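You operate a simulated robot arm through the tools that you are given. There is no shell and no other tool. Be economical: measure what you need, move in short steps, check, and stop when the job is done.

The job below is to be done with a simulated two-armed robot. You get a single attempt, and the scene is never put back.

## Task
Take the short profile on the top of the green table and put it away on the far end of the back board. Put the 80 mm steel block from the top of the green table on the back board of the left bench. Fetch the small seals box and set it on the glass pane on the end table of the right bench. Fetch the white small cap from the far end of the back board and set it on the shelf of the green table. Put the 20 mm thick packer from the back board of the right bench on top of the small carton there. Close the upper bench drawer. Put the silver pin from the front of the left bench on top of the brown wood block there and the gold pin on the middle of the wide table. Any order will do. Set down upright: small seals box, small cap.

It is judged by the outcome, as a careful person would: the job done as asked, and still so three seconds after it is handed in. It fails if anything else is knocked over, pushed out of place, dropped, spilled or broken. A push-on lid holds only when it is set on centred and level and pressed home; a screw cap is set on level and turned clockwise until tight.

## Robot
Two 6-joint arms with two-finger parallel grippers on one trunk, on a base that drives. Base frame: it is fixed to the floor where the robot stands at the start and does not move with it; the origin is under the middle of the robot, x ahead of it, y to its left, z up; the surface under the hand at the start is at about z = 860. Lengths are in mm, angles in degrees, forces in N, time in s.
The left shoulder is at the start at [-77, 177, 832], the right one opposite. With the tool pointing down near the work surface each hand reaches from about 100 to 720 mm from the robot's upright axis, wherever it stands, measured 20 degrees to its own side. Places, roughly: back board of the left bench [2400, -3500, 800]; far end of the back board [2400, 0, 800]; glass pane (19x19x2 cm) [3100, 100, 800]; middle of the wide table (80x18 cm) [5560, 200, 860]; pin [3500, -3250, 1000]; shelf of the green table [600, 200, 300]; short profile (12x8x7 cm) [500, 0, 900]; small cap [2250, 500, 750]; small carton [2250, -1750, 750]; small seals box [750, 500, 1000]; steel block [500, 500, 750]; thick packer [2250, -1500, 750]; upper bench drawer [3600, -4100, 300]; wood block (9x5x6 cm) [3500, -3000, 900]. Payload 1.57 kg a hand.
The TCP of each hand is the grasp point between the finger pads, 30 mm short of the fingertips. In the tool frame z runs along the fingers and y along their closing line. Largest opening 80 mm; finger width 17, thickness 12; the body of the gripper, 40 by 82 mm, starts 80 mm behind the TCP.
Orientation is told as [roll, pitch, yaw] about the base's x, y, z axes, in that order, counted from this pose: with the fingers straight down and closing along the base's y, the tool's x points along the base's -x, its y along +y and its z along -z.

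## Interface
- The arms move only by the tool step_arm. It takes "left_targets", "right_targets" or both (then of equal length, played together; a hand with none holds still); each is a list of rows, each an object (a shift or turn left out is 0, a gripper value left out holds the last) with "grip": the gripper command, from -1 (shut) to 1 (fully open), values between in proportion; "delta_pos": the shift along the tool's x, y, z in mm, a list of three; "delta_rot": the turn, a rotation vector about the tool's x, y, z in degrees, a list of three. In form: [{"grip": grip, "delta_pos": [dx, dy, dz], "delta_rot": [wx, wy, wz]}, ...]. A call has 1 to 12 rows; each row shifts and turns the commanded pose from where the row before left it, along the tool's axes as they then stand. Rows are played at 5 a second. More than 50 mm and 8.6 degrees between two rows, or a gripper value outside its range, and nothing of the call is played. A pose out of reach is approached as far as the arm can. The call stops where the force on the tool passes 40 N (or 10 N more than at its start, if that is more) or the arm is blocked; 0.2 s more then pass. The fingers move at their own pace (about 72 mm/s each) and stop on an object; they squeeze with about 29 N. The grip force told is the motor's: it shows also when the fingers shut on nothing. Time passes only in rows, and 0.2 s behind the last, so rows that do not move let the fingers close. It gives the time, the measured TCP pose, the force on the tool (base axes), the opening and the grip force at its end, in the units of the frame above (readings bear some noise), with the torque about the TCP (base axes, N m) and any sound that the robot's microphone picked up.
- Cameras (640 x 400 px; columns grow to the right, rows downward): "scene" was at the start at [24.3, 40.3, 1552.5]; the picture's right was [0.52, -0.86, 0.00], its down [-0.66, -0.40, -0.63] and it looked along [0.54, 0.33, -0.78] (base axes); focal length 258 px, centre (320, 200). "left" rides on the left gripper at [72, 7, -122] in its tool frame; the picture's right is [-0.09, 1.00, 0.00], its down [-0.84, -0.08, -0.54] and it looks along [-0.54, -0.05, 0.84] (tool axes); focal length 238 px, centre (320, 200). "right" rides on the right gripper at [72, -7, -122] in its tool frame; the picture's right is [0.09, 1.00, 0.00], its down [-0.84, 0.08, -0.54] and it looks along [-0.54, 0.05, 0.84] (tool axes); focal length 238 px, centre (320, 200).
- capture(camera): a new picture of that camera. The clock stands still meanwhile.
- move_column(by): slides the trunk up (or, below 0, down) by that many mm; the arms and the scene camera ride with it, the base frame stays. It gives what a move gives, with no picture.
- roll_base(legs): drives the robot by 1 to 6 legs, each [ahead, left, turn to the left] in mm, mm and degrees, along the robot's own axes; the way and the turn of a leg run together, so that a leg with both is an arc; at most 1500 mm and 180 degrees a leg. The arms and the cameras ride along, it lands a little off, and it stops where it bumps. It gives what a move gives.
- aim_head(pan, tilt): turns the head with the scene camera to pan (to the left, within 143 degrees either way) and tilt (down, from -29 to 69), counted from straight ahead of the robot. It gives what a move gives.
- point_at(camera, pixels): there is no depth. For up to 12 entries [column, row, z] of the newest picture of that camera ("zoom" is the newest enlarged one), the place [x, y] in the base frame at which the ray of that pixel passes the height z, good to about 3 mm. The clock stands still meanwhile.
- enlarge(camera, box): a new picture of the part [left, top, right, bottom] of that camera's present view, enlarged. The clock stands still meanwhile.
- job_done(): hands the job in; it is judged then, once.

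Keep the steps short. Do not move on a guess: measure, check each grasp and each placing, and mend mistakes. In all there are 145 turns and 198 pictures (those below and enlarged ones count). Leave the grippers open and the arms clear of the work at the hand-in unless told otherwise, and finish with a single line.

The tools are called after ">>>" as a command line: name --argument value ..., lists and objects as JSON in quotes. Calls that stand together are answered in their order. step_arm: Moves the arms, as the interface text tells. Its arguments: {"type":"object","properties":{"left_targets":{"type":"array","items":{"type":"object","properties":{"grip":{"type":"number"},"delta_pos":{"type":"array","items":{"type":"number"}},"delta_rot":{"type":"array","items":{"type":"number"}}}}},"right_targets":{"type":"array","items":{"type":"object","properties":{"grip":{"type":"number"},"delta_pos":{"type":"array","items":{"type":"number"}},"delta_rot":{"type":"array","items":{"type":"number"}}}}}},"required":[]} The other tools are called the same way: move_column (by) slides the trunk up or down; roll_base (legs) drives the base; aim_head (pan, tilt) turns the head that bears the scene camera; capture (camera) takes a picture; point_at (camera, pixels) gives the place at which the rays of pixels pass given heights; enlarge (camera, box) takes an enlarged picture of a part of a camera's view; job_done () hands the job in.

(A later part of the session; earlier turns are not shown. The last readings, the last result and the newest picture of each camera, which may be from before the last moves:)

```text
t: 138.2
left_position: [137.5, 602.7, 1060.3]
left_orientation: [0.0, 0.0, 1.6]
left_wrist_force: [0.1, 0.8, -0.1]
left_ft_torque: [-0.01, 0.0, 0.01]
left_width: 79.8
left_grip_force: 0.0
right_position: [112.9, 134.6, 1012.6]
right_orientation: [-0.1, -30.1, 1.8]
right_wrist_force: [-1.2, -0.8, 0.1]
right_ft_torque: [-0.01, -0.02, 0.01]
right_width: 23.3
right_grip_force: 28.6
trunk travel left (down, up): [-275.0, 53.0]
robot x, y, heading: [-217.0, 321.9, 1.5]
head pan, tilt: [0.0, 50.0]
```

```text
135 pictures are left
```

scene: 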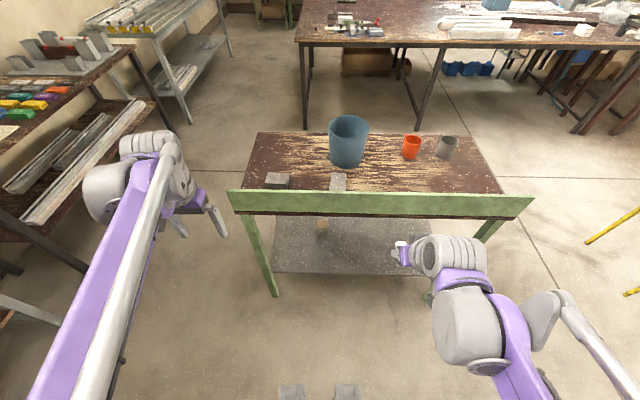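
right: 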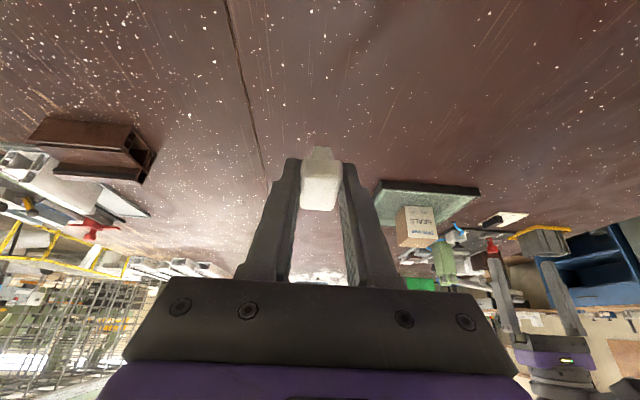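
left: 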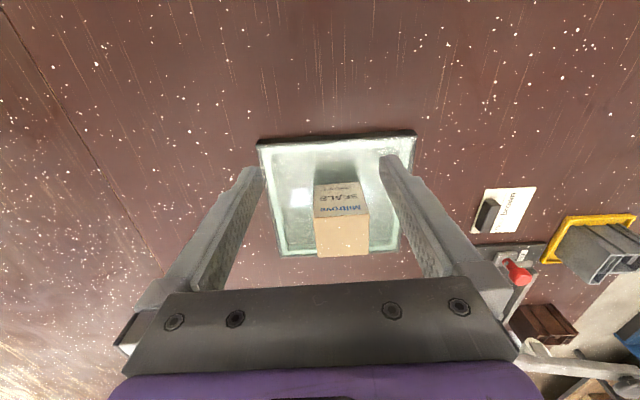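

The shelf shows a small object at (322,225). I zoom in and measure the shelf front edge.

>>> enlarge --camera "scene" --box '[230, 180, 450, 310]'

>>> point_at --camera "scene" --pixels '[[273, 272, 300], [425, 272, 300], [275, 218, 300], [322, 235, 300], [240, 190, 860], [240, 212, 830], [380, 216, 830], [380, 194, 870], [340, 220, 300], [278, 297, 0]]'

```text
2.91 times, centred on (340, 245) of scene
```

zoom: 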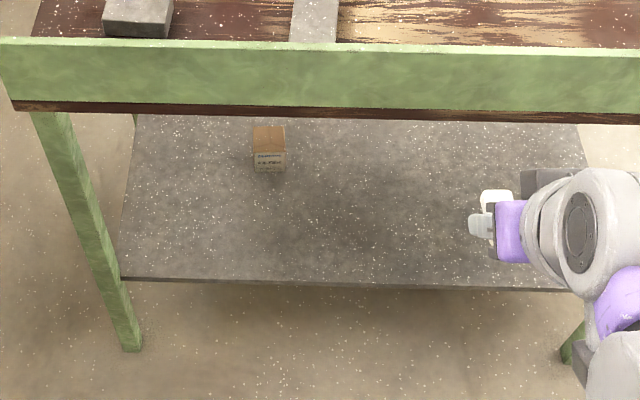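

```text
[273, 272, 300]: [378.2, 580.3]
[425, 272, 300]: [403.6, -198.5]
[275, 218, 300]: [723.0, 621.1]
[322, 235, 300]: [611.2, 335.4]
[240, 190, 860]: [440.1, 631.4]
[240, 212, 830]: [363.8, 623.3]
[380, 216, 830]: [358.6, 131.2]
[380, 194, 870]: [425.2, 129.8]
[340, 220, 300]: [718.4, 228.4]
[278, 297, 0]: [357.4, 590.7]
```

Shelf top ≈300, front edge x≈385, table edge x≈360; the carton there is at (611,335), so I'll set the cap near (480,150). First I lower the trunk fully and move 40 mm ahead.

>>> move_column --by -270

>>> roll_base --legs '[[40, 0, 0]]'

>>> aim_head --pan -5 --tilt 30

>>> capture --camera "scene"

```text
t: 141.0
left_position: [138.5, 603.1, 790.1]
left_orientation: [0.0, 0.0, 1.6]
left_wrist_force: [0.3, 0.8, 0.4]
left_ft_torque: [-0.01, -0.01, 0.01]
left_width: 80.2
left_grip_force: 0.1
right_position: [113.7, 134.4, 742.0]
right_orientation: [0.0, -30.2, 1.9]
right_wrist_force: [0.4, 0.1, 0.0]
right_ft_torque: [-0.02, -0.01, -0.04]
right_width: 23.3
right_grip_force: 28.9
trunk travel left (down, up): [-5.0, 323.0]
robot x, y, heading: [-218.6, 322.0, 1.6]
head pan, tilt: [0.0, 50.0]
```

```text
t: 141.9
left_position: [178.7, 605.3, 788.6]
left_orientation: [-0.1, 0.0, 1.7]
left_wrist_force: [-0.1, 0.5, 0.4]
left_ft_torque: [-0.05, -0.02, 0.02]
left_width: 80.2
left_grip_force: 0.1
right_position: [154.1, 136.4, 741.0]
right_orientation: [0.0, -30.0, 1.9]
right_wrist_force: [0.3, -0.6, -0.8]
right_ft_torque: [0.0, 0.0, -0.01]
right_width: 22.9
right_grip_force: 28.9
trunk travel left (down, up): [-5.0, 323.0]
robot x, y, heading: [-173.6, 324.4, 1.7]
head pan, tilt: [0.0, 50.0]
```

```text
t: 142.7
left_position: [178.3, 604.6, 790.6]
left_orientation: [0.0, 0.0, 1.6]
left_wrist_force: [0.9, 0.6, 0.3]
left_ft_torque: [-0.01, -0.02, -0.03]
left_width: 80.2
left_grip_force: 0.0
right_position: [154.5, 136.1, 742.2]
right_orientation: [0.0, -30.1, 2.0]
right_wrist_force: [0.1, 0.2, -1.1]
right_ft_torque: [0.0, -0.03, 0.01]
right_width: 23.1
right_grip_force: 29.2
trunk travel left (down, up): [-5.0, 323.0]
robot x, y, heading: [-179.4, 322.2, 1.6]
head pan, tilt: [-5.0, 30.0]
```

```text
133 pictures are left
```

scene: 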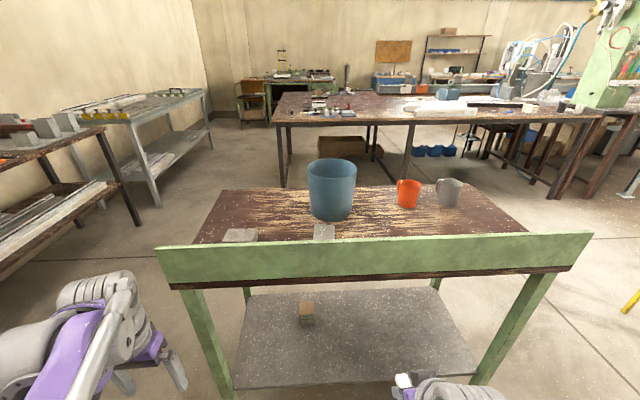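

I move the cap diagonally forward-down under the table edge to TCP (455,145,360).

>>> step_arm --right_targets '[{"delta_pos": [-5.8, 0, 40.1]}, {"delta_pos": [-5.8, 0, 40.1]}, {"delta_pos": [-5.8, 0, 40.1]}, {"delta_pos": [-5.8, 0, 40.1]}, {"delta_pos": [-5.8, 0, 40.1]}, {"delta_pos": [-5.8, 0, 40.1]}, {"delta_pos": [-5.8, 0, 40.1]}, {"delta_pos": [-5.8, 0, 40.1]}, {"delta_pos": [-5.8, 0, 40.1]}, {"delta_pos": [-5.8, 0, 40.1]}, {"delta_pos": [-5.8, 0, 40.1]}, {"delta_pos": [-5.8, 0, 40.1]}]'

>>> capture --camera "scene"

>>> capture --camera "right"

```text
t: 145.3
left_position: [179.2, 604.8, 790.0]
left_orientation: [0.0, 0.0, 1.6]
left_wrist_force: [-0.2, -0.1, 0.6]
left_ft_torque: [-0.02, -0.01, 0.02]
left_width: 80.2
left_grip_force: 0.0
right_position: [456.6, 144.5, 360.7]
right_orientation: [0.0, -30.1, 1.9]
right_wrist_force: [-0.5, 0.0, -0.6]
right_ft_torque: [0.0, -0.01, -0.01]
right_width: 23.2
right_grip_force: 28.6
trunk travel left (down, up): [-5.0, 323.0]
robot x, y, heading: [-174.0, 324.6, 1.5]
head pan, tilt: [-5.0, 30.0]
```

```text
132 pictures are left
```

scene: 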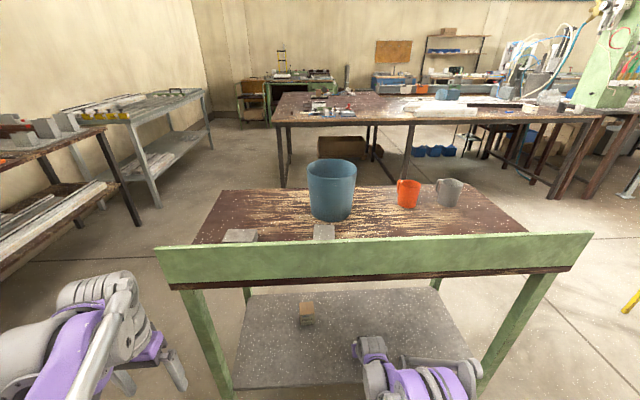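

```text
131 pictures are left
```

right: 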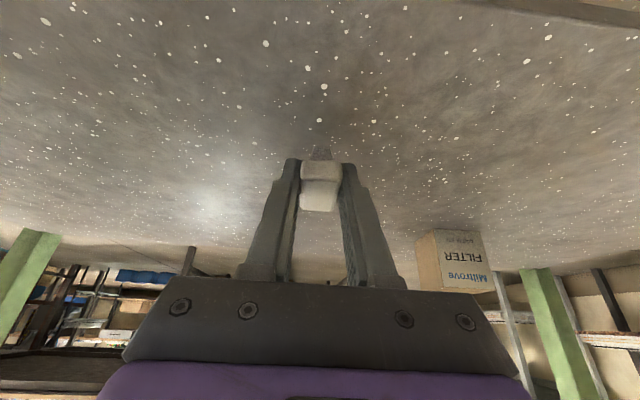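

Close above the shelf (its reflection is just below). I lower in small steps.

>>> step_arm --right_targets '[{"delta_pos": [2.5, 0, 4.33]}, {"delta_pos": [2.5, 0, 4.33]}, {"delta_pos": [2, 0, 3.46]}, {"delta_pos": [1.5, 0, 2.6]}]'

>>> step_arm --right_targets '[{"delta_pos": [1, 0, 1.73]}, {"delta_pos": [1, 0, 1.73]}, {"delta_pos": [1, 0, 1.73]}, {"delta_pos": [1, 0, 1.73]}]'

```text
t: 146.3
left_position: [176.3, 605.3, 790.8]
left_orientation: [0.0, -0.2, 1.7]
left_wrist_force: [0.9, -0.1, 0.5]
left_ft_torque: [-0.03, 0.0, 0.02]
left_width: 80.1
left_grip_force: 0.1
right_position: [456.4, 145.6, 350.2]
right_orientation: [0.0, -30.4, 1.9]
right_wrist_force: [-7.8, 0.9, 24.6]
right_ft_torque: [0.01, 0.09, 0.03]
right_width: 23.4
right_grip_force: 28.8
trunk travel left (down, up): [-5.0, 323.0]
robot x, y, heading: [-175.8, 321.6, 1.4]
head pan, tilt: [-5.0, 30.0]
stopped in row 4 (right hand): the force on the tool passed its limit at 47 N (the readings are from after the stop); the commanded pose is now the measured one
```

```text
t: 146.7
left_position: [175.8, 605.7, 790.7]
left_orientation: [0.1, -0.1, 1.6]
left_wrist_force: [0.2, -0.4, 0.0]
left_ft_torque: [-0.01, -0.01, 0.03]
left_width: 79.9
left_grip_force: 0.0
right_position: [457.9, 145.1, 350.6]
right_orientation: [0.0, -30.5, 1.8]
right_wrist_force: [-7.2, 1.4, 26.5]
right_ft_torque: [0.09, 0.16, -0.01]
right_width: 23.4
right_grip_force: 28.9
trunk travel left (down, up): [-5.0, 323.0]
robot x, y, heading: [-178.9, 325.0, 1.7]
head pan, tilt: [-5.0, 30.0]
stopped in row 2 (right hand): the force on the tool passed its limit at 43 N (the readings are from after the stop); the commanded pose is now the measured one
```

Contact: shelf ≈317. I ease up 1 mm, open, and withdraw along the tool.

>>> step_arm --right_targets '[{"delta_pos": [-0.5, 0, -0.9]}, {"grip": 0.2}, {}, {"delta_pos": [0, 0, -20]}, {"delta_pos": [0, 0, -40]}, {"delta_pos": [5.8, 0, -40]}, {"delta_pos": [5.8, 0, -40]}]'

>>> capture --camera "right"

```text
t: 148.3
left_position: [177.9, 602.7, 791.0]
left_orientation: [0.0, 0.0, 1.6]
left_wrist_force: [0.0, -0.3, -0.2]
left_ft_torque: [0.04, -0.01, 0.01]
left_width: 80.2
left_grip_force: 0.2
right_position: [375.8, 142.6, 464.1]
right_orientation: [0.0, -30.5, 1.9]
right_wrist_force: [0.4, -0.2, 0.5]
right_ft_torque: [-0.01, -0.02, -0.03]
right_width: 48.3
right_grip_force: 0.0
trunk travel left (down, up): [-5.0, 323.0]
robot x, y, heading: [-175.7, 320.7, 1.8]
head pan, tilt: [-5.0, 30.0]
```

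```text
130 pictures are left
```

right: 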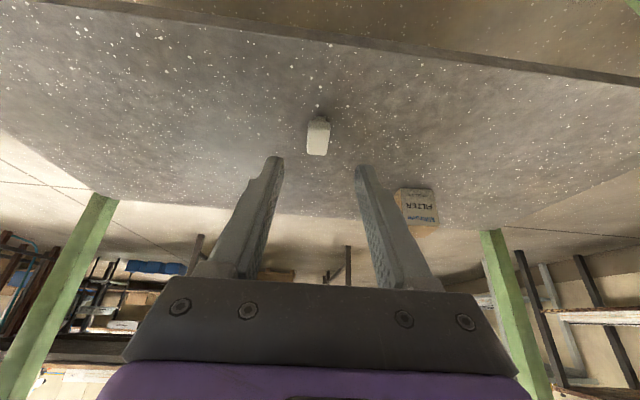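

The cap stands upright on the shelf. I retract the right hand the same way and set it vertical again, then raise the trunk.

>>> step_arm --right_targets '[{"delta_pos": [6.6, 0, -44]}, {"delta_pos": [6.6, 0, -44]}, {"delta_pos": [6.6, 0, -44]}, {"delta_pos": [6.6, 0, -44]}, {"delta_pos": [6.6, 0, -44]}, {"delta_pos": [6.6, 0, -44]}, {"delta_pos": [6.6, 0, -44]}, {"delta_pos": [6.6, 0, -44]}, {"delta_rot": [0, 7.6, 0]}, {"delta_rot": [0, 7.6, 0]}, {"delta_rot": [0, 7.6, 0]}, {"delta_rot": [0, 7.6, 0]}]'

>>> move_column --by 270

>>> roll_base --legs '[[120, 60, -1.5]]'

>>> aim_head --pan 20 --tilt 50

>>> enlarge --camera "scene" --box '[240, 140, 400, 260]'

```text
t: 150.9
left_position: [179.0, 604.3, 790.4]
left_orientation: [0.1, 0.0, 1.6]
left_wrist_force: [0.0, -0.5, -0.7]
left_ft_torque: [0.02, -0.04, 0.01]
left_width: 79.9
left_grip_force: 0.0
right_position: [152.0, 136.3, 741.1]
right_orientation: [0.0, 0.1, 1.8]
right_wrist_force: [-0.5, -0.1, 0.0]
right_ft_torque: [-0.01, 0.01, 0.01]
right_width: 47.8
right_grip_force: 0.1
trunk travel left (down, up): [-5.0, 323.0]
robot x, y, heading: [-174.9, 319.9, 1.7]
head pan, tilt: [-5.0, 30.0]
```

```text
t: 153.6
left_position: [178.2, 604.8, 1059.3]
left_orientation: [0.1, 0.0, 1.6]
left_wrist_force: [0.6, -0.4, -0.2]
left_ft_torque: [-0.06, 0.02, 0.0]
left_width: 80.1
left_grip_force: 0.1
right_position: [151.8, 137.1, 1009.4]
right_orientation: [0.0, -0.1, 1.8]
right_wrist_force: [-0.9, -0.3, 0.2]
right_ft_torque: [0.01, 0.01, 0.04]
right_width: 47.9
right_grip_force: 0.0
trunk travel left (down, up): [-275.0, 53.0]
robot x, y, heading: [-175.4, 322.2, 1.6]
head pan, tilt: [-5.0, 30.0]
```

```text
t: 154.9
left_position: [302.2, 658.1, 1060.8]
left_orientation: [0.0, 0.0, 0.3]
left_wrist_force: [0.1, 0.1, -0.2]
left_ft_torque: [-0.01, 0.0, 0.04]
left_width: 80.0
left_grip_force: 0.0
right_position: [265.5, 188.9, 1010.7]
right_orientation: [0.0, -0.2, 0.5]
right_wrist_force: [0.1, 0.0, 0.0]
right_ft_torque: [-0.03, 0.03, 0.01]
right_width: 47.8
right_grip_force: 0.0
trunk travel left (down, up): [-275.0, 53.0]
robot x, y, heading: [-55.6, 384.4, 0.2]
head pan, tilt: [-5.0, 30.0]
```

```text
t: 155.8
left_position: [301.6, 656.7, 1060.3]
left_orientation: [0.1, 0.1, 0.2]
left_wrist_force: [0.0, -0.1, -0.2]
left_ft_torque: [0.01, 0.01, -0.04]
left_width: 79.9
left_grip_force: 0.0
right_position: [265.7, 190.0, 1010.7]
right_orientation: [0.0, -0.1, 0.6]
right_wrist_force: [0.8, 0.1, -1.1]
right_ft_torque: [0.0, 0.01, 0.02]
right_width: 48.1
right_grip_force: 0.1
trunk travel left (down, up): [-275.0, 53.0]
robot x, y, heading: [-57.5, 382.1, 0.1]
head pan, tilt: [20.0, 50.0]
```

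```text
3.33 times, centred on (320, 200) of scene
```

zoom: 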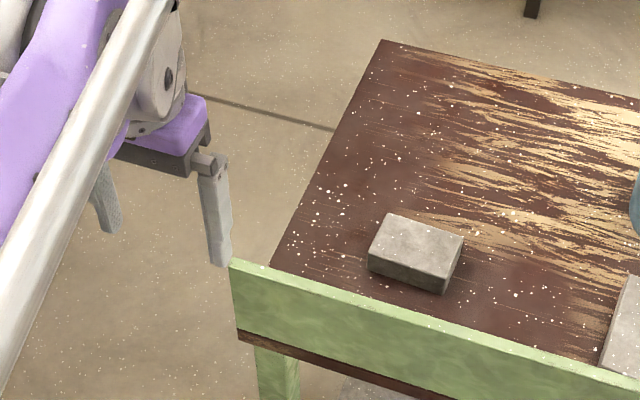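

>>> point_at --camera "zoom" --pixels '[[386, 213, 890], [464, 237, 890], [446, 276, 890], [370, 253, 890], [441, 293, 860], [368, 270, 860], [464, 255, 860]]'

```text
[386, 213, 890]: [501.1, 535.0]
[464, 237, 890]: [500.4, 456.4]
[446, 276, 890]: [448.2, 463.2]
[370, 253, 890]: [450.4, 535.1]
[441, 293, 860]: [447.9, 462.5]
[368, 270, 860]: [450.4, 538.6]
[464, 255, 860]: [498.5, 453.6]
```

Block centre ≈(475,497), 51×78, top 890. I turn the left hand 90° to close across its 51 mm side.

>>> step_arm --left_targets '[{"delta_rot": [0, 0, -8.2], "delta_pos": [0, 0, 5]}, {"delta_rot": [0, 0, -8.2], "delta_pos": [0, 0, 5]}, {"delta_rot": [0, 0, -8.2], "delta_pos": [0, 0, 5]}, {"delta_rot": [0, 0, -8.2], "delta_pos": [0, 0, 5]}, {"delta_rot": [0, 0, -8.2], "delta_pos": [0, 0, 5]}, {"delta_rot": [0, 0, -8.2], "delta_pos": [0, 0, 5]}, {"delta_rot": [0, 0, -8.2], "delta_pos": [0, 0, 5]}, {"delta_rot": [0, 0, -8.2], "delta_pos": [0, 0, 5]}, {"delta_rot": [0, 0, -8.2], "delta_pos": [0, 0, 5]}, {"delta_rot": [0, 0, -8.2], "delta_pos": [0, 0, 5]}, {"delta_rot": [0, 0, -8.2], "delta_pos": [0, 0, 5]}]'

>>> step_arm --left_targets '[{"delta_pos": [30, -33, 10]}, {"delta_pos": [30, -33, 10]}, {"delta_pos": [30, -33, 10]}, {"delta_pos": [30, -33, 10]}, {"delta_pos": [40, -41, 10]}]'

>>> capture --camera "left"

```text
t: 158.2
left_position: [302.8, 656.0, 1005.5]
left_orientation: [0.0, 0.0, 90.6]
left_wrist_force: [0.3, -0.4, 1.1]
left_ft_torque: [0.0, 0.0, 0.0]
left_width: 79.9
left_grip_force: 0.2
right_position: [265.9, 190.3, 1010.7]
right_orientation: [-0.1, -0.1, 0.4]
right_wrist_force: [0.4, -0.2, -0.4]
right_ft_torque: [0.0, 0.0, 0.0]
right_width: 48.1
right_grip_force: 0.0
trunk travel left (down, up): [-275.0, 53.0]
robot x, y, heading: [-63.1, 383.2, 0.3]
head pan, tilt: [20.0, 50.0]
```

```text
refused: row 5 steps farther than a row can; nothing moved
```

```text
128 pictures are left
```

left: 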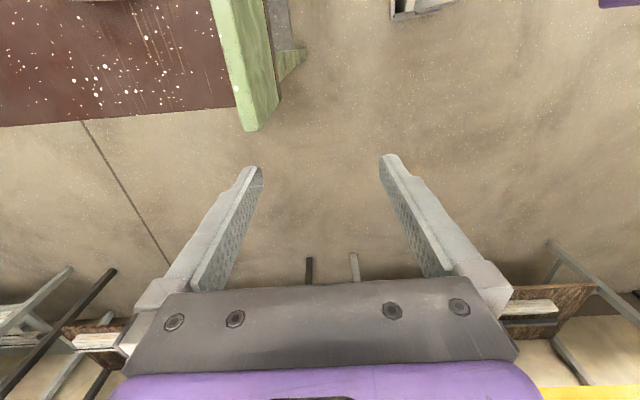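

>>> step_arm --left_targets '[{"delta_pos": [27, -29, 8]}, {"delta_pos": [27, -29, 8]}, {"delta_pos": [27, -29, 8]}, {"delta_pos": [27, -29, 8]}, {"delta_pos": [27, -29, 8]}, {"delta_pos": [25, -28, 0]}]'

>>> capture --camera "left"

```text
t: 159.1
left_position: [383.8, 580.1, 981.8]
left_orientation: [1.2, -0.8, 90.6]
left_wrist_force: [-7.4, 3.4, 0.7]
left_ft_torque: [-0.06, 0.26, -0.2]
left_width: 80.2
left_grip_force: 0.0
right_position: [266.4, 189.9, 1009.5]
right_orientation: [0.0, -0.1, 0.5]
right_wrist_force: [-0.3, -0.3, -0.9]
right_ft_torque: [0.03, 0.02, 0.02]
right_width: 47.8
right_grip_force: 0.1
trunk travel left (down, up): [-275.0, 53.0]
robot x, y, heading: [-60.4, 382.8, 0.2]
head pan, tilt: [20.0, 50.0]
stopped in row 4 (left hand): the force on the tool passed its limit at 72 N (the readings are from after the stop); the commanded pose is now the measured one
```

```text
127 pictures are left
```

left: 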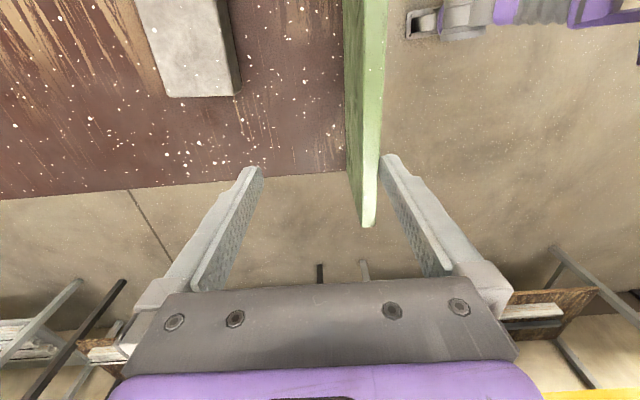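

A finger touched the green board, which stands taller than I assumed. I back off and lift straight up, then check nothing shifted.

>>> step_arm --left_targets '[{"delta_pos": [-10, 6, 0]}, {"delta_pos": [0, 0, -40]}, {"delta_pos": [0, 0, -40]}, {"delta_pos": [28, -30, 0]}, {"delta_pos": [28, -30, 0]}, {"delta_pos": [28, -30, 0]}, {"delta_pos": [9, -7, 0]}]'

>>> capture --camera "left"

>>> capture --camera "scene"

```text
t: 160.7
left_position: [479.1, 495.9, 1060.5]
left_orientation: [1.1, -0.9, 90.4]
left_wrist_force: [-0.4, 0.4, -0.2]
left_ft_torque: [0.0, 0.02, -0.02]
left_width: 80.0
left_grip_force: 0.1
right_position: [266.2, 189.5, 1010.6]
right_orientation: [0.1, -0.1, 0.5]
right_wrist_force: [-0.3, 1.0, 0.1]
right_ft_torque: [0.0, 0.03, -0.01]
right_width: 47.9
right_grip_force: 0.0
trunk travel left (down, up): [-275.0, 53.0]
robot x, y, heading: [-58.4, 385.2, -0.0]
head pan, tilt: [20.0, 50.0]
```

```text
126 pictures are left
```

left: 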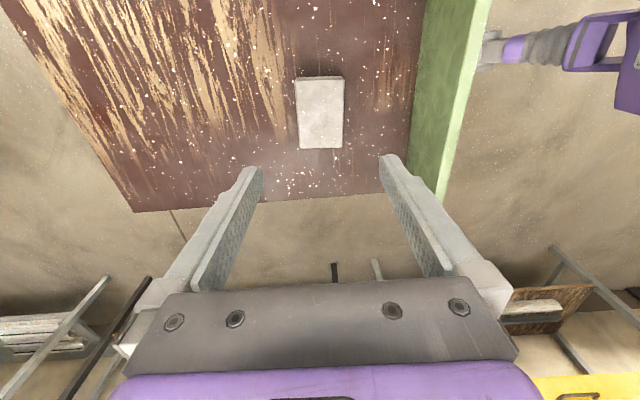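

```text
125 pictures are left
```

scene: 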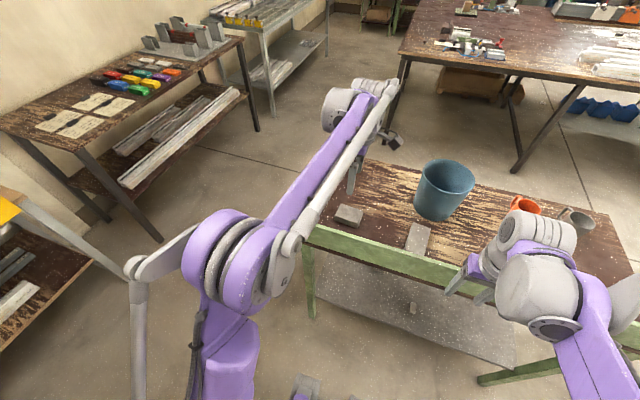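

>>> point_at --camera "left" --pixels '[[295, 80, 890], [344, 78, 890], [341, 148, 890], [301, 149, 890]]'

>>> enlarge --camera "left" --box '[260, 60, 380, 170]'

```text
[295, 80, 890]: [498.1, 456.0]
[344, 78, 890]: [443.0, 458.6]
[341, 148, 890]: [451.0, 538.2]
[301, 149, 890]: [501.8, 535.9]
```

```text
3.64 times, centred on (320, 115) of left
```

zoom: 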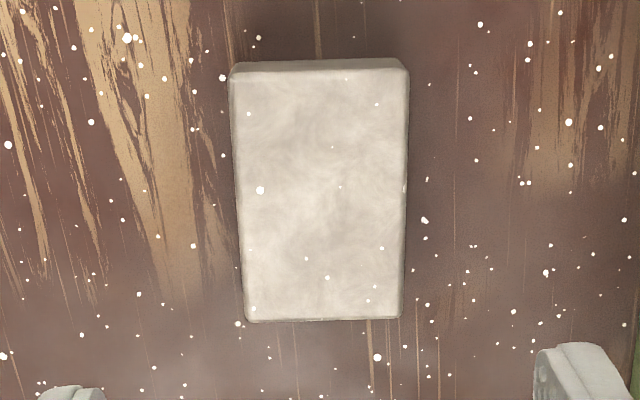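

Block unmoved at (473.5,497). I correct the small tilt, centre, descend to z≈893 and grip.

>>> step_arm --left_targets '[{"delta_rot": [-0.9, 1.1, 0]}, {"delta_pos": [0, 5.6, 0]}, {"delta_pos": [0, 0, 42]}, {"delta_pos": [0, 0, 42]}, {"delta_pos": [0, 0, 42]}, {"delta_pos": [0, 0, 41]}, {}, {"grip": -1}, {}, {}]'

>>> capture --camera "left"

```text
t: 162.9
left_position: [465.0, 496.0, 893.9]
left_orientation: [2.0, 0.3, 90.6]
left_wrist_force: [-0.2, -0.6, -0.6]
left_ft_torque: [-0.16, -0.1, 0.0]
left_width: 55.8
left_grip_force: 29.0
right_position: [266.5, 188.5, 1010.1]
right_orientation: [0.1, -0.1, 0.5]
right_wrist_force: [-0.5, -0.2, 0.2]
right_ft_torque: [-0.01, 0.0, -0.01]
right_width: 47.9
right_grip_force: 0.0
trunk travel left (down, up): [-275.0, 53.0]
robot x, y, heading: [-61.2, 385.5, 0.3]
head pan, tilt: [20.0, 50.0]
```

```text
123 pictures are left
```

left: 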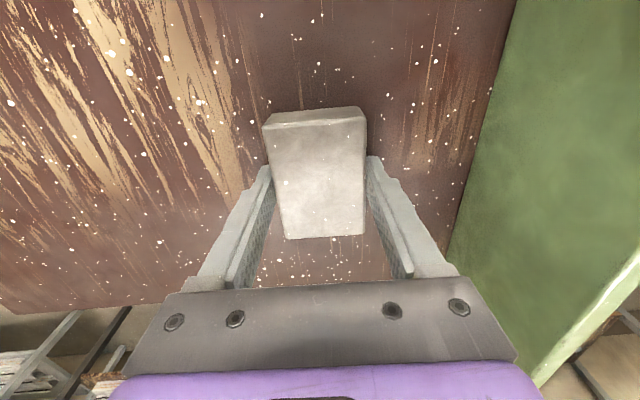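

Gripped (56 mm). I lift straight up 170 mm, then pull back to a carry pose over the board.

>>> step_arm --left_targets '[{"delta_pos": [0, 0, -42]}, {"delta_pos": [0, 0, -42]}, {"delta_pos": [0, 0, -43]}, {"delta_pos": [0, 0, -43]}, {"delta_pos": [-30, 30, 0]}, {"delta_pos": [-30, 30, 0]}, {"delta_pos": [-30, 30, 0]}, {"delta_pos": [-30, 30, 0]}, {"delta_pos": [-30, 30, 0]}]'

>>> capture --camera "scene"

```text
t: 164.9
left_position: [322.4, 647.2, 1064.8]
left_orientation: [2.0, 0.3, 90.5]
left_wrist_force: [-1.1, 0.3, -4.9]
left_ft_torque: [0.02, -0.01, 0.01]
left_width: 55.6
left_grip_force: 28.8
right_position: [265.6, 190.1, 1010.5]
right_orientation: [-0.1, -0.1, 0.5]
right_wrist_force: [0.2, 1.0, -0.5]
right_ft_torque: [-0.03, -0.03, -0.01]
right_width: 47.8
right_grip_force: 0.0
trunk travel left (down, up): [-275.0, 53.0]
robot x, y, heading: [-59.9, 387.1, 0.2]
head pan, tilt: [20.0, 50.0]
```

```text
122 pictures are left
```

scene: 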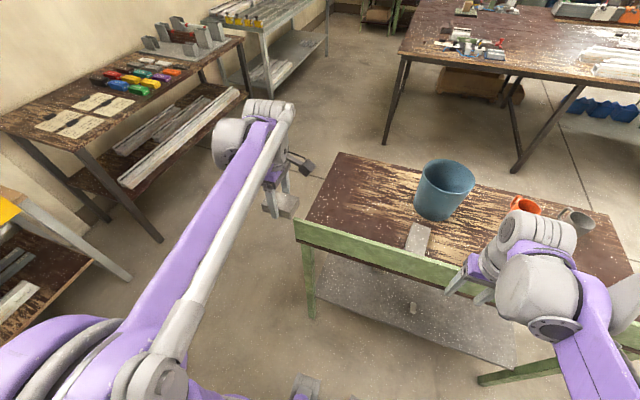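

Block held. Next the packer/carton at the right bench near (2250,-1600). I drive around the green table's right end, keeping clear of the yellow stand (y<-1380).

>>> roll_base --legs '[[0, -1235, 0], [1500, 0, 0], [160, 0, 0], [0, -770, 0]]'

>>> aim_head --pan 0 --tilt 40

>>> capture --camera "scene"

```text
t: 191.0
left_position: [2027.9, -1356.1, 1064.8]
left_orientation: [2.0, 0.5, 90.6]
left_wrist_force: [-0.3, -0.6, -4.1]
left_ft_torque: [-0.02, 0.04, -0.03]
left_width: 55.7
left_grip_force: 29.1
right_position: [1973.9, -1812.4, 1011.1]
right_orientation: [0.0, -0.1, 0.8]
right_wrist_force: [0.0, -0.2, 0.0]
right_ft_torque: [-0.03, 0.01, -0.02]
right_width: 48.3
right_grip_force: 0.1
trunk travel left (down, up): [-275.0, 53.0]
robot x, y, heading: [1644.7, -1625.0, 0.3]
head pan, tilt: [20.0, 50.0]
```

```text
t: 191.8
left_position: [2028.3, -1356.3, 1065.5]
left_orientation: [2.0, 0.4, 90.7]
left_wrist_force: [0.5, 0.5, -5.5]
left_ft_torque: [0.0, 0.0, 0.02]
left_width: 55.7
left_grip_force: 29.3
right_position: [1973.4, -1813.4, 1011.2]
right_orientation: [0.0, 0.0, 0.9]
right_wrist_force: [0.2, 0.2, 0.2]
right_ft_torque: [0.01, 0.0, -0.01]
right_width: 48.0
right_grip_force: 0.1
trunk travel left (down, up): [-275.0, 53.0]
robot x, y, heading: [1646.1, -1619.8, 0.7]
head pan, tilt: [0.0, 40.0]
```

```text
121 pictures are left
```

scene: 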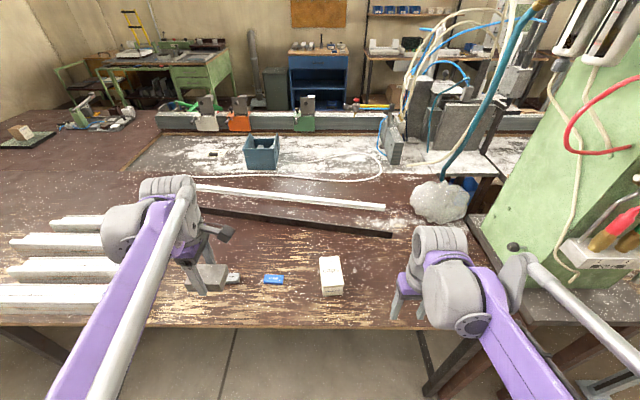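

I see a gray and a blue packer and the carton. Zoom in.

>>> enlarge --camera "scene" --box '[215, 240, 365, 320]'

>>> capture --camera "right"

```text
4.27 times, centred on (290, 280) of scene
```

zoom: 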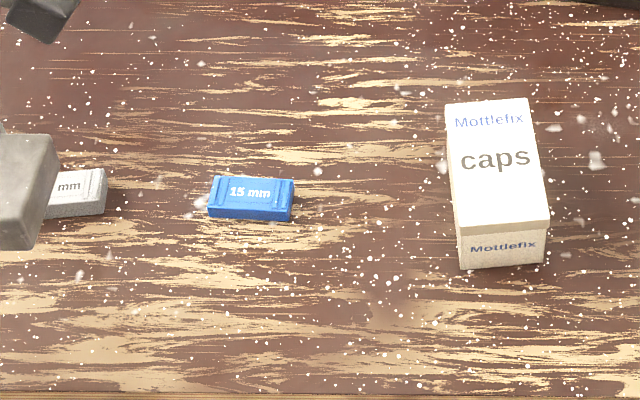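

```text
119 pictures are left
```

right: 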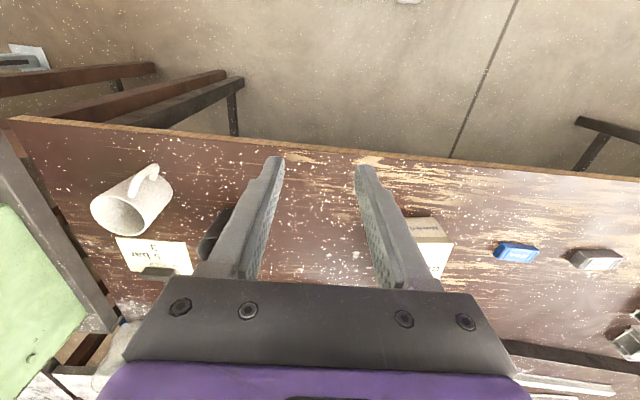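

>>> enlarge --camera "right" --box '[480, 225, 640, 285]'

>>> point_at --camera "right" --pixels '[[569, 262, 858], [612, 268, 858], [622, 253, 858], [578, 250, 858], [453, 242, 900]]'

>>> point_at --camera "zoom" --pixels '[[320, 200, 858]]'

>>> point_at --camera "scene" --pixels '[[240, 279, 858], [227, 284, 858], [319, 257, 900], [339, 256, 900], [343, 291, 900], [323, 295, 900], [323, 303, 838], [343, 301, 838], [262, 276, 850], [283, 276, 850]]'

```text
4.00 times, centred on (560, 255) of right
```

zoom: 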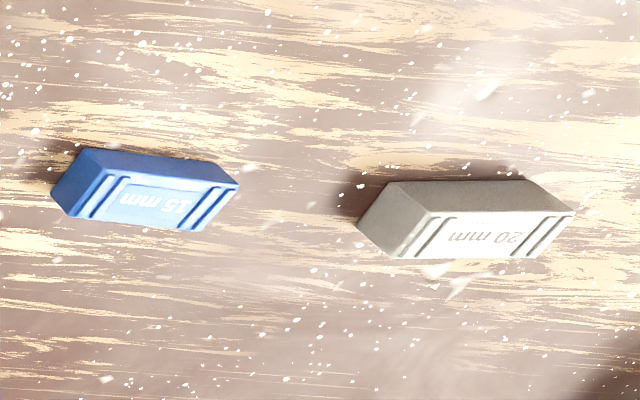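

```text
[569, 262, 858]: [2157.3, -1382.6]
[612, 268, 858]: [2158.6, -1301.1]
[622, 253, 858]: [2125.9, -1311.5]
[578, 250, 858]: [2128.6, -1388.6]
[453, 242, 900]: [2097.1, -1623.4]
```

```text
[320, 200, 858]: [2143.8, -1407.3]
```

```text
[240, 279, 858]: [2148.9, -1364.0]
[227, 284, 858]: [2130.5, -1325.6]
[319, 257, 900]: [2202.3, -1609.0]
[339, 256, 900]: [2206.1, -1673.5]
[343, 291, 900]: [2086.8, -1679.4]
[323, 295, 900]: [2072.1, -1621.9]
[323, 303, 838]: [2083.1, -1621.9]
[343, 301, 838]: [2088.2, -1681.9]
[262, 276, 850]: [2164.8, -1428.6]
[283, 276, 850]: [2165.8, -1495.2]
```

The gray one is the 20 mm packer at ≈(2143,-1345); carton at ≈(2140,-1650), 60×125. I shift 290 mm left and turn the right hand 90° to close across the packer's width.

>>> roll_base --legs '[[0, 290, 0]]'

>>> step_arm --right_targets '[{"delta_rot": [0, 0, 8.2]}, {"delta_rot": [0, 0, 8.2]}, {"delta_rot": [0, 0, 8.2]}, {"delta_rot": [0, 0, 8.2]}, {"delta_rot": [0, 0, 8.2]}, {"delta_rot": [0, 0, 8.2]}, {"delta_rot": [0, 0, 8.2]}, {"delta_rot": [0, 0, 8.2]}, {"delta_rot": [0, 0, 8.2]}, {"delta_rot": [0, 0, 8.2]}, {"delta_rot": [0, 0, 8.2]}]'

>>> step_arm --right_targets '[{"delta_pos": [30, 30, 10]}, {"delta_pos": [30, 30, 10]}, {"delta_pos": [30, 30, 10]}, {"delta_pos": [30, 30, 10]}, {"delta_pos": [30, 30, 10]}]'

>>> capture --camera "right"

```text
t: 195.0
left_position: [2025.9, -1067.4, 1065.3]
left_orientation: [2.0, 0.3, 90.6]
left_wrist_force: [0.0, -0.1, -5.2]
left_ft_torque: [-0.03, -0.03, -0.01]
left_width: 55.6
left_grip_force: 29.1
right_position: [1970.9, -1524.4, 1010.4]
right_orientation: [0.0, -0.1, 0.7]
right_wrist_force: [0.2, -1.0, 1.6]
right_ft_torque: [-0.05, 0.01, 0.03]
right_width: 48.1
right_grip_force: 0.0
trunk travel left (down, up): [-275.0, 53.0]
robot x, y, heading: [1641.1, -1332.7, 0.2]
head pan, tilt: [0.0, 40.0]
```

```text
t: 197.4
left_position: [2025.9, -1069.0, 1065.6]
left_orientation: [2.0, 0.4, 90.6]
left_wrist_force: [-0.6, 0.0, -4.2]
left_ft_torque: [-0.01, -0.01, 0.01]
left_width: 55.7
left_grip_force: 29.0
right_position: [1970.3, -1525.3, 1010.2]
right_orientation: [0.2, 0.0, -89.7]
right_wrist_force: [-0.8, -0.1, 0.8]
right_ft_torque: [-0.01, -0.01, 0.03]
right_width: 48.0
right_grip_force: 0.1
trunk travel left (down, up): [-275.0, 53.0]
robot x, y, heading: [1642.7, -1330.8, 0.6]
head pan, tilt: [0.0, 40.0]
```

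```text
t: 198.6
left_position: [2026.7, -1067.2, 1065.7]
left_orientation: [2.1, 0.4, 90.6]
left_wrist_force: [-0.1, 0.2, -4.7]
left_ft_torque: [0.02, 0.01, 0.04]
left_width: 55.6
left_grip_force: 28.8
right_position: [2120.2, -1372.1, 960.9]
right_orientation: [-0.1, 0.0, -89.7]
right_wrist_force: [0.1, 0.2, 0.0]
right_ft_torque: [-0.01, 0.01, 0.0]
right_width: 47.8
right_grip_force: 0.0
trunk travel left (down, up): [-275.0, 53.0]
robot x, y, heading: [1644.1, -1329.6, 0.3]
head pan, tilt: [0.0, 40.0]
```

```text
117 pictures are left
```

right: 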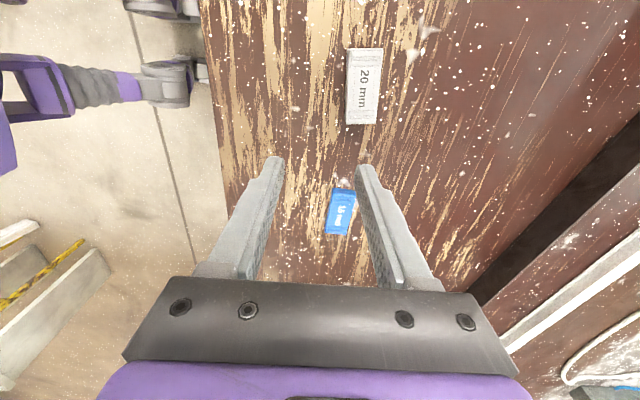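

>>> point_at --camera "right" --pixels '[[349, 50, 858], [383, 49, 858], [378, 122, 858], [346, 122, 858], [355, 192, 853], [350, 235, 853]]'

```text
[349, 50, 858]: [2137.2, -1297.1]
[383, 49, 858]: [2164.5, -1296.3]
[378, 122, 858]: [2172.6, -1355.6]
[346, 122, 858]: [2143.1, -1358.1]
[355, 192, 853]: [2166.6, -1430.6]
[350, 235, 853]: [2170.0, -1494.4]
```

Packer centre (2154,-1327), turned ~6°. I centre, turn 6°, descend to z≈871 and grip.

>>> step_arm --right_targets '[{"delta_pos": [45, 17, 0]}, {"delta_pos": [0, 17, 0], "delta_rot": [0, 0, -6.2]}, {"delta_pos": [0, 0, 40]}, {"delta_pos": [0, 0, 40]}, {"delta_pos": [0, 0, 10]}, {}, {"grip": -1}, {}, {}]'

>>> capture --camera "right"

```text
t: 200.6
left_position: [2026.7, -1068.9, 1065.0]
left_orientation: [2.0, 0.4, 90.7]
left_wrist_force: [-0.4, 0.0, -4.0]
left_ft_torque: [0.01, 0.03, 0.0]
left_width: 56.1
left_grip_force: 29.3
right_position: [2155.4, -1329.2, 870.6]
right_orientation: [0.1, 0.0, -83.4]
right_wrist_force: [-0.6, 0.6, -0.2]
right_ft_torque: [0.03, 0.0, -0.02]
right_width: 26.5
right_grip_force: 28.7
trunk travel left (down, up): [-275.0, 53.0]
robot x, y, heading: [1647.2, -1329.5, 0.5]
head pan, tilt: [0.0, 40.0]
```

```text
116 pictures are left
```

right: 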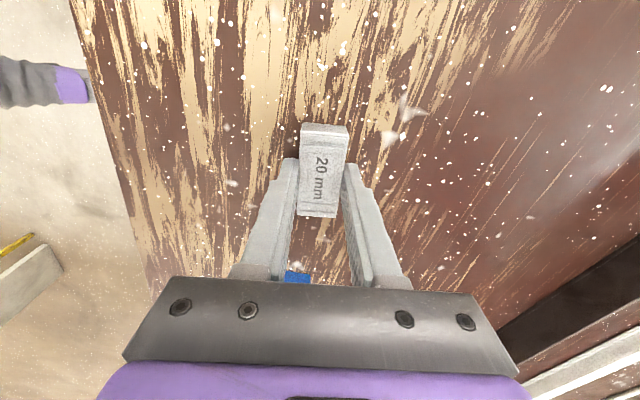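

Held (26.5 mm). I lift and turn the hand back 87.4° to align with the carton.

>>> step_arm --right_targets '[{"delta_pos": [0, 0, -45]}, {"delta_rot": [0, 0, -7.95], "delta_pos": [0, 0, -45]}, {"delta_rot": [0, 0, -7.95], "delta_pos": [0, 0, -30]}, {"delta_rot": [0, 0, -7.95]}, {"delta_rot": [0, 0, -7.95]}, {"delta_rot": [0, 0, -7.95]}, {"delta_rot": [0, 0, -7.95]}, {"delta_rot": [0, 0, -7.95]}, {"delta_rot": [0, 0, -7.95]}, {"delta_rot": [0, 0, -7.95]}, {"delta_rot": [0, 0, -7.95]}, {"delta_rot": [0, 0, -7.95]}]'

>>> step_arm --right_targets '[{"delta_pos": [0, -45, 0]}, {"delta_pos": [0, -45, 0]}, {"delta_pos": [0, -45, 0]}, {"delta_pos": [0, -45, 0]}, {"delta_pos": [0, -45, 0]}, {"delta_pos": [0, -45, 0]}]'

>>> capture --camera "right"

>>> enlarge --camera "scene" --box '[340, 220, 460, 320]'

```text
t: 203.2
left_position: [2026.7, -1068.6, 1065.3]
left_orientation: [2.0, 0.4, 90.6]
left_wrist_force: [0.1, 0.0, -4.2]
left_ft_torque: [-0.01, 0.0, 0.0]
left_width: 55.7
left_grip_force: 29.2
right_position: [2154.5, -1328.3, 990.9]
right_orientation: [0.0, -0.1, 4.2]
right_wrist_force: [-0.1, 0.2, 0.2]
right_ft_torque: [-0.02, -0.02, -0.03]
right_width: 26.8
right_grip_force: 28.9
trunk travel left (down, up): [-275.0, 53.0]
robot x, y, heading: [1645.0, -1328.8, 0.3]
head pan, tilt: [0.0, 40.0]
```

```text
t: 204.6
left_position: [2026.0, -1069.2, 1065.9]
left_orientation: [2.0, 0.3, 90.6]
left_wrist_force: [-0.2, 0.3, -3.7]
left_ft_torque: [0.0, 0.03, 0.0]
left_width: 55.5
left_grip_force: 29.0
right_position: [2173.6, -1594.9, 990.2]
right_orientation: [0.0, 0.0, 4.2]
right_wrist_force: [0.7, -1.1, -1.1]
right_ft_torque: [0.01, -0.01, 0.02]
right_width: 26.9
right_grip_force: 29.3
trunk travel left (down, up): [-275.0, 53.0]
robot x, y, heading: [1645.3, -1331.5, 0.4]
head pan, tilt: [0.0, 40.0]
```

```text
115 pictures are left
```

right: 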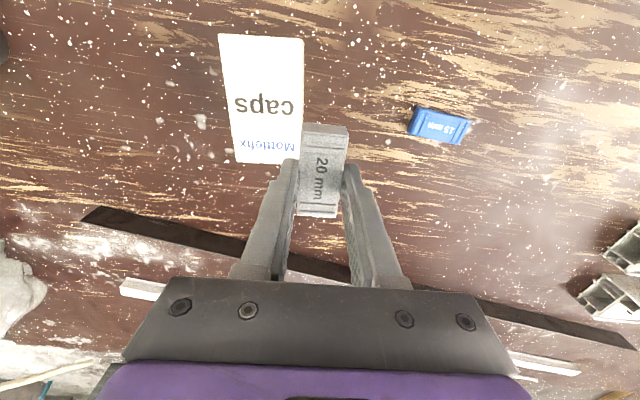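

```text
4.00 times, centred on (400, 270) of scene
```

zoom: 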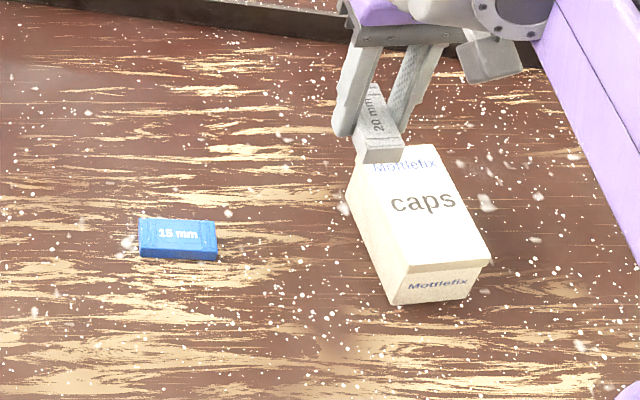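

>>> point_at --camera "right" --pixels '[[219, 36, 885], [304, 40, 885], [297, 160, 885], [236, 164, 885], [219, 36, 900], [304, 40, 900], [236, 164, 900]]'

>>> point_at --camera "zoom" --pixels '[[407, 270, 885], [491, 262, 885], [407, 270, 900], [491, 262, 900], [393, 305, 838], [473, 298, 838]]'

```text
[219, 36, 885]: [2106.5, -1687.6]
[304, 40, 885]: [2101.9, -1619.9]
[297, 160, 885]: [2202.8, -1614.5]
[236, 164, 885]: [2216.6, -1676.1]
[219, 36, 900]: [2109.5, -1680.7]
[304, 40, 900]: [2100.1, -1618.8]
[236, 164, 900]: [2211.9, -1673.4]
```

```text
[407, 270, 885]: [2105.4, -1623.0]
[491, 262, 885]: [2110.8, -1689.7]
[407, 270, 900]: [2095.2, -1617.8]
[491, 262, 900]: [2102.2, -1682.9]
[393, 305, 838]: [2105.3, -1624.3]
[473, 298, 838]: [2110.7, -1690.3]
```

Carton top at z=885, centre (2158,-1651). I move over it and lower to just above (TCP 925).

>>> step_arm --right_targets '[{"delta_pos": [10, -27.4, 0]}, {"delta_pos": [9.6, -27.4, 0]}, {"delta_pos": [0, 0, 40]}, {"delta_pos": [0, 0, 25]}]'

>>> capture --camera "right"

>>> step_arm --right_targets '[{"delta_pos": [0, 0, 2]}, {"delta_pos": [0, 0, 2]}, {"delta_pos": [0, 0, 2]}]'

```text
t: 205.7
left_position: [2025.5, -1066.8, 1064.8]
left_orientation: [1.9, 0.4, 90.6]
left_wrist_force: [-0.3, 0.2, -4.2]
left_ft_torque: [-0.01, -0.03, 0.0]
left_width: 55.6
left_grip_force: 28.9
right_position: [2156.7, -1651.6, 931.3]
right_orientation: [-0.1, -0.2, 4.2]
right_wrist_force: [-1.5, 0.3, 20.0]
right_ft_torque: [0.1, 0.13, -0.06]
right_width: 26.5
right_grip_force: 29.3
trunk travel left (down, up): [-275.0, 53.0]
robot x, y, heading: [1644.7, -1328.2, 0.6]
head pan, tilt: [0.0, 40.0]
stopped in row 4 (right hand): the force on the tool passed its limit at 40 N (the readings are from after the stop); the commanded pose is now the measured one
```

```text
113 pictures are left
```

right: 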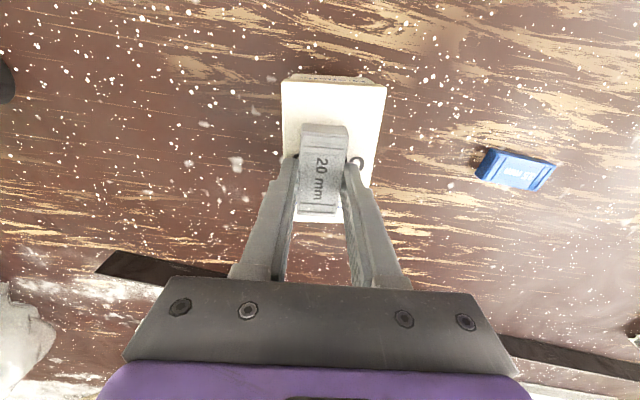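

```text
t: 206.1
left_position: [2026.2, -1067.2, 1064.6]
left_orientation: [1.9, 0.4, 90.6]
left_wrist_force: [0.4, -0.2, -3.8]
left_ft_torque: [0.0, 0.0, 0.01]
left_width: 55.8
left_grip_force: 29.1
right_position: [2156.8, -1652.7, 929.1]
right_orientation: [-0.1, -0.3, 4.2]
right_wrist_force: [-0.2, 0.2, 25.0]
right_ft_torque: [0.14, 0.17, 0.01]
right_width: 26.6
right_grip_force: 29.4
trunk travel left (down, up): [-275.0, 53.0]
robot x, y, heading: [1642.0, -1327.5, 0.5]
head pan, tilt: [0.0, 40.0]
stopped in row 2 (right hand): the force on the tool passed its limit at 45 N (the readings are from after the stop); the commanded pose is now the measured one
```

Seated on the carton (top ≈898). I ease off, open, and lift.

>>> step_arm --right_targets '[{"delta_pos": [0, 0, -1.5]}, {"grip": 0}, {}, {"delta_pos": [0, 0, -15]}, {"delta_pos": [0, 0, -40]}, {"delta_pos": [0, 0, -40]}, {"delta_pos": [30, 0, -30]}]'

>>> capture --camera "right"

```text
t: 207.7
left_position: [2024.0, -1067.2, 1065.2]
left_orientation: [1.9, 0.5, 90.5]
left_wrist_force: [-0.2, -0.1, -4.3]
left_ft_torque: [-0.01, -0.03, 0.04]
left_width: 55.9
left_grip_force: 29.0
right_position: [2124.8, -1656.1, 1052.7]
right_orientation: [-0.1, -0.3, 4.1]
right_wrist_force: [-0.2, -0.2, -0.4]
right_ft_torque: [0.01, -0.02, 0.0]
right_width: 40.0
right_grip_force: 0.1
trunk travel left (down, up): [-275.0, 53.0]
robot x, y, heading: [1646.3, -1330.5, 0.2]
head pan, tilt: [0.0, 40.0]
```

```text
112 pictures are left
```

right: 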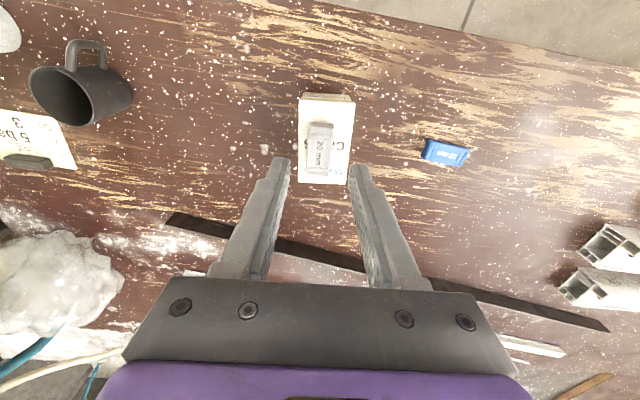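

The packer lies on the carton. Now toward the left bench: I retract the right hand, back off and strafe right, then look.

>>> step_arm --right_targets '[{"delta_pos": [45, 0, 0]}, {"delta_pos": [45, 0, 0]}, {"delta_pos": [45, 0, 0]}]'

>>> roll_base --legs '[[-300, 0, 0], [0, -1000, 0]]'

>>> aim_head --pan -35 --tilt 20

>>> capture --camera "scene"

```text
t: 208.5
left_position: [2025.4, -1067.6, 1065.7]
left_orientation: [1.9, 0.4, 90.6]
left_wrist_force: [0.3, 0.2, -4.2]
left_ft_torque: [0.02, -0.03, 0.01]
left_width: 55.8
left_grip_force: 28.7
right_position: [1991.4, -1666.3, 1052.6]
right_orientation: [-0.1, -0.3, 4.1]
right_wrist_force: [-1.0, -0.2, 0.6]
right_ft_torque: [0.0, -0.02, -0.02]
right_width: 39.7
right_grip_force: 0.1
trunk travel left (down, up): [-275.0, 53.0]
robot x, y, heading: [1649.3, -1329.8, 0.3]
head pan, tilt: [0.0, 40.0]
```

```text
t: 219.4
left_position: [1728.6, -2082.2, 1064.9]
left_orientation: [2.0, 0.4, 90.5]
left_wrist_force: [-1.1, 1.5, -5.2]
left_ft_torque: [-0.02, 0.04, 0.02]
left_width: 56.0
left_grip_force: 29.1
right_position: [1692.8, -2680.3, 1052.2]
right_orientation: [-0.1, -0.3, 3.9]
right_wrist_force: [-0.6, 0.3, -0.3]
right_ft_torque: [0.04, -0.04, 0.0]
right_width: 40.2
right_grip_force: 0.0
trunk travel left (down, up): [-275.0, 53.0]
robot x, y, heading: [1345.3, -2340.6, 0.2]
head pan, tilt: [0.0, 40.0]
```

```text
t: 220.4
left_position: [1727.2, -2081.7, 1064.6]
left_orientation: [2.0, 0.5, 90.5]
left_wrist_force: [0.5, 0.0, -4.7]
left_ft_torque: [-0.03, -0.01, 0.03]
left_width: 55.6
left_grip_force: 29.1
right_position: [1692.4, -2679.6, 1051.5]
right_orientation: [-0.2, -0.3, 4.0]
right_wrist_force: [0.1, -0.2, 0.8]
right_ft_torque: [0.0, -0.01, -0.01]
right_width: 40.0
right_grip_force: 0.1
trunk travel left (down, up): [-275.0, 53.0]
robot x, y, heading: [1345.2, -2340.9, 0.5]
head pan, tilt: [-35.0, 20.0]
```

```text
111 pictures are left
```

scene: 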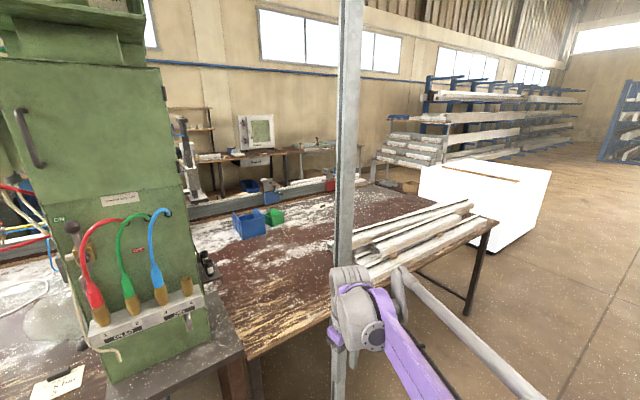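

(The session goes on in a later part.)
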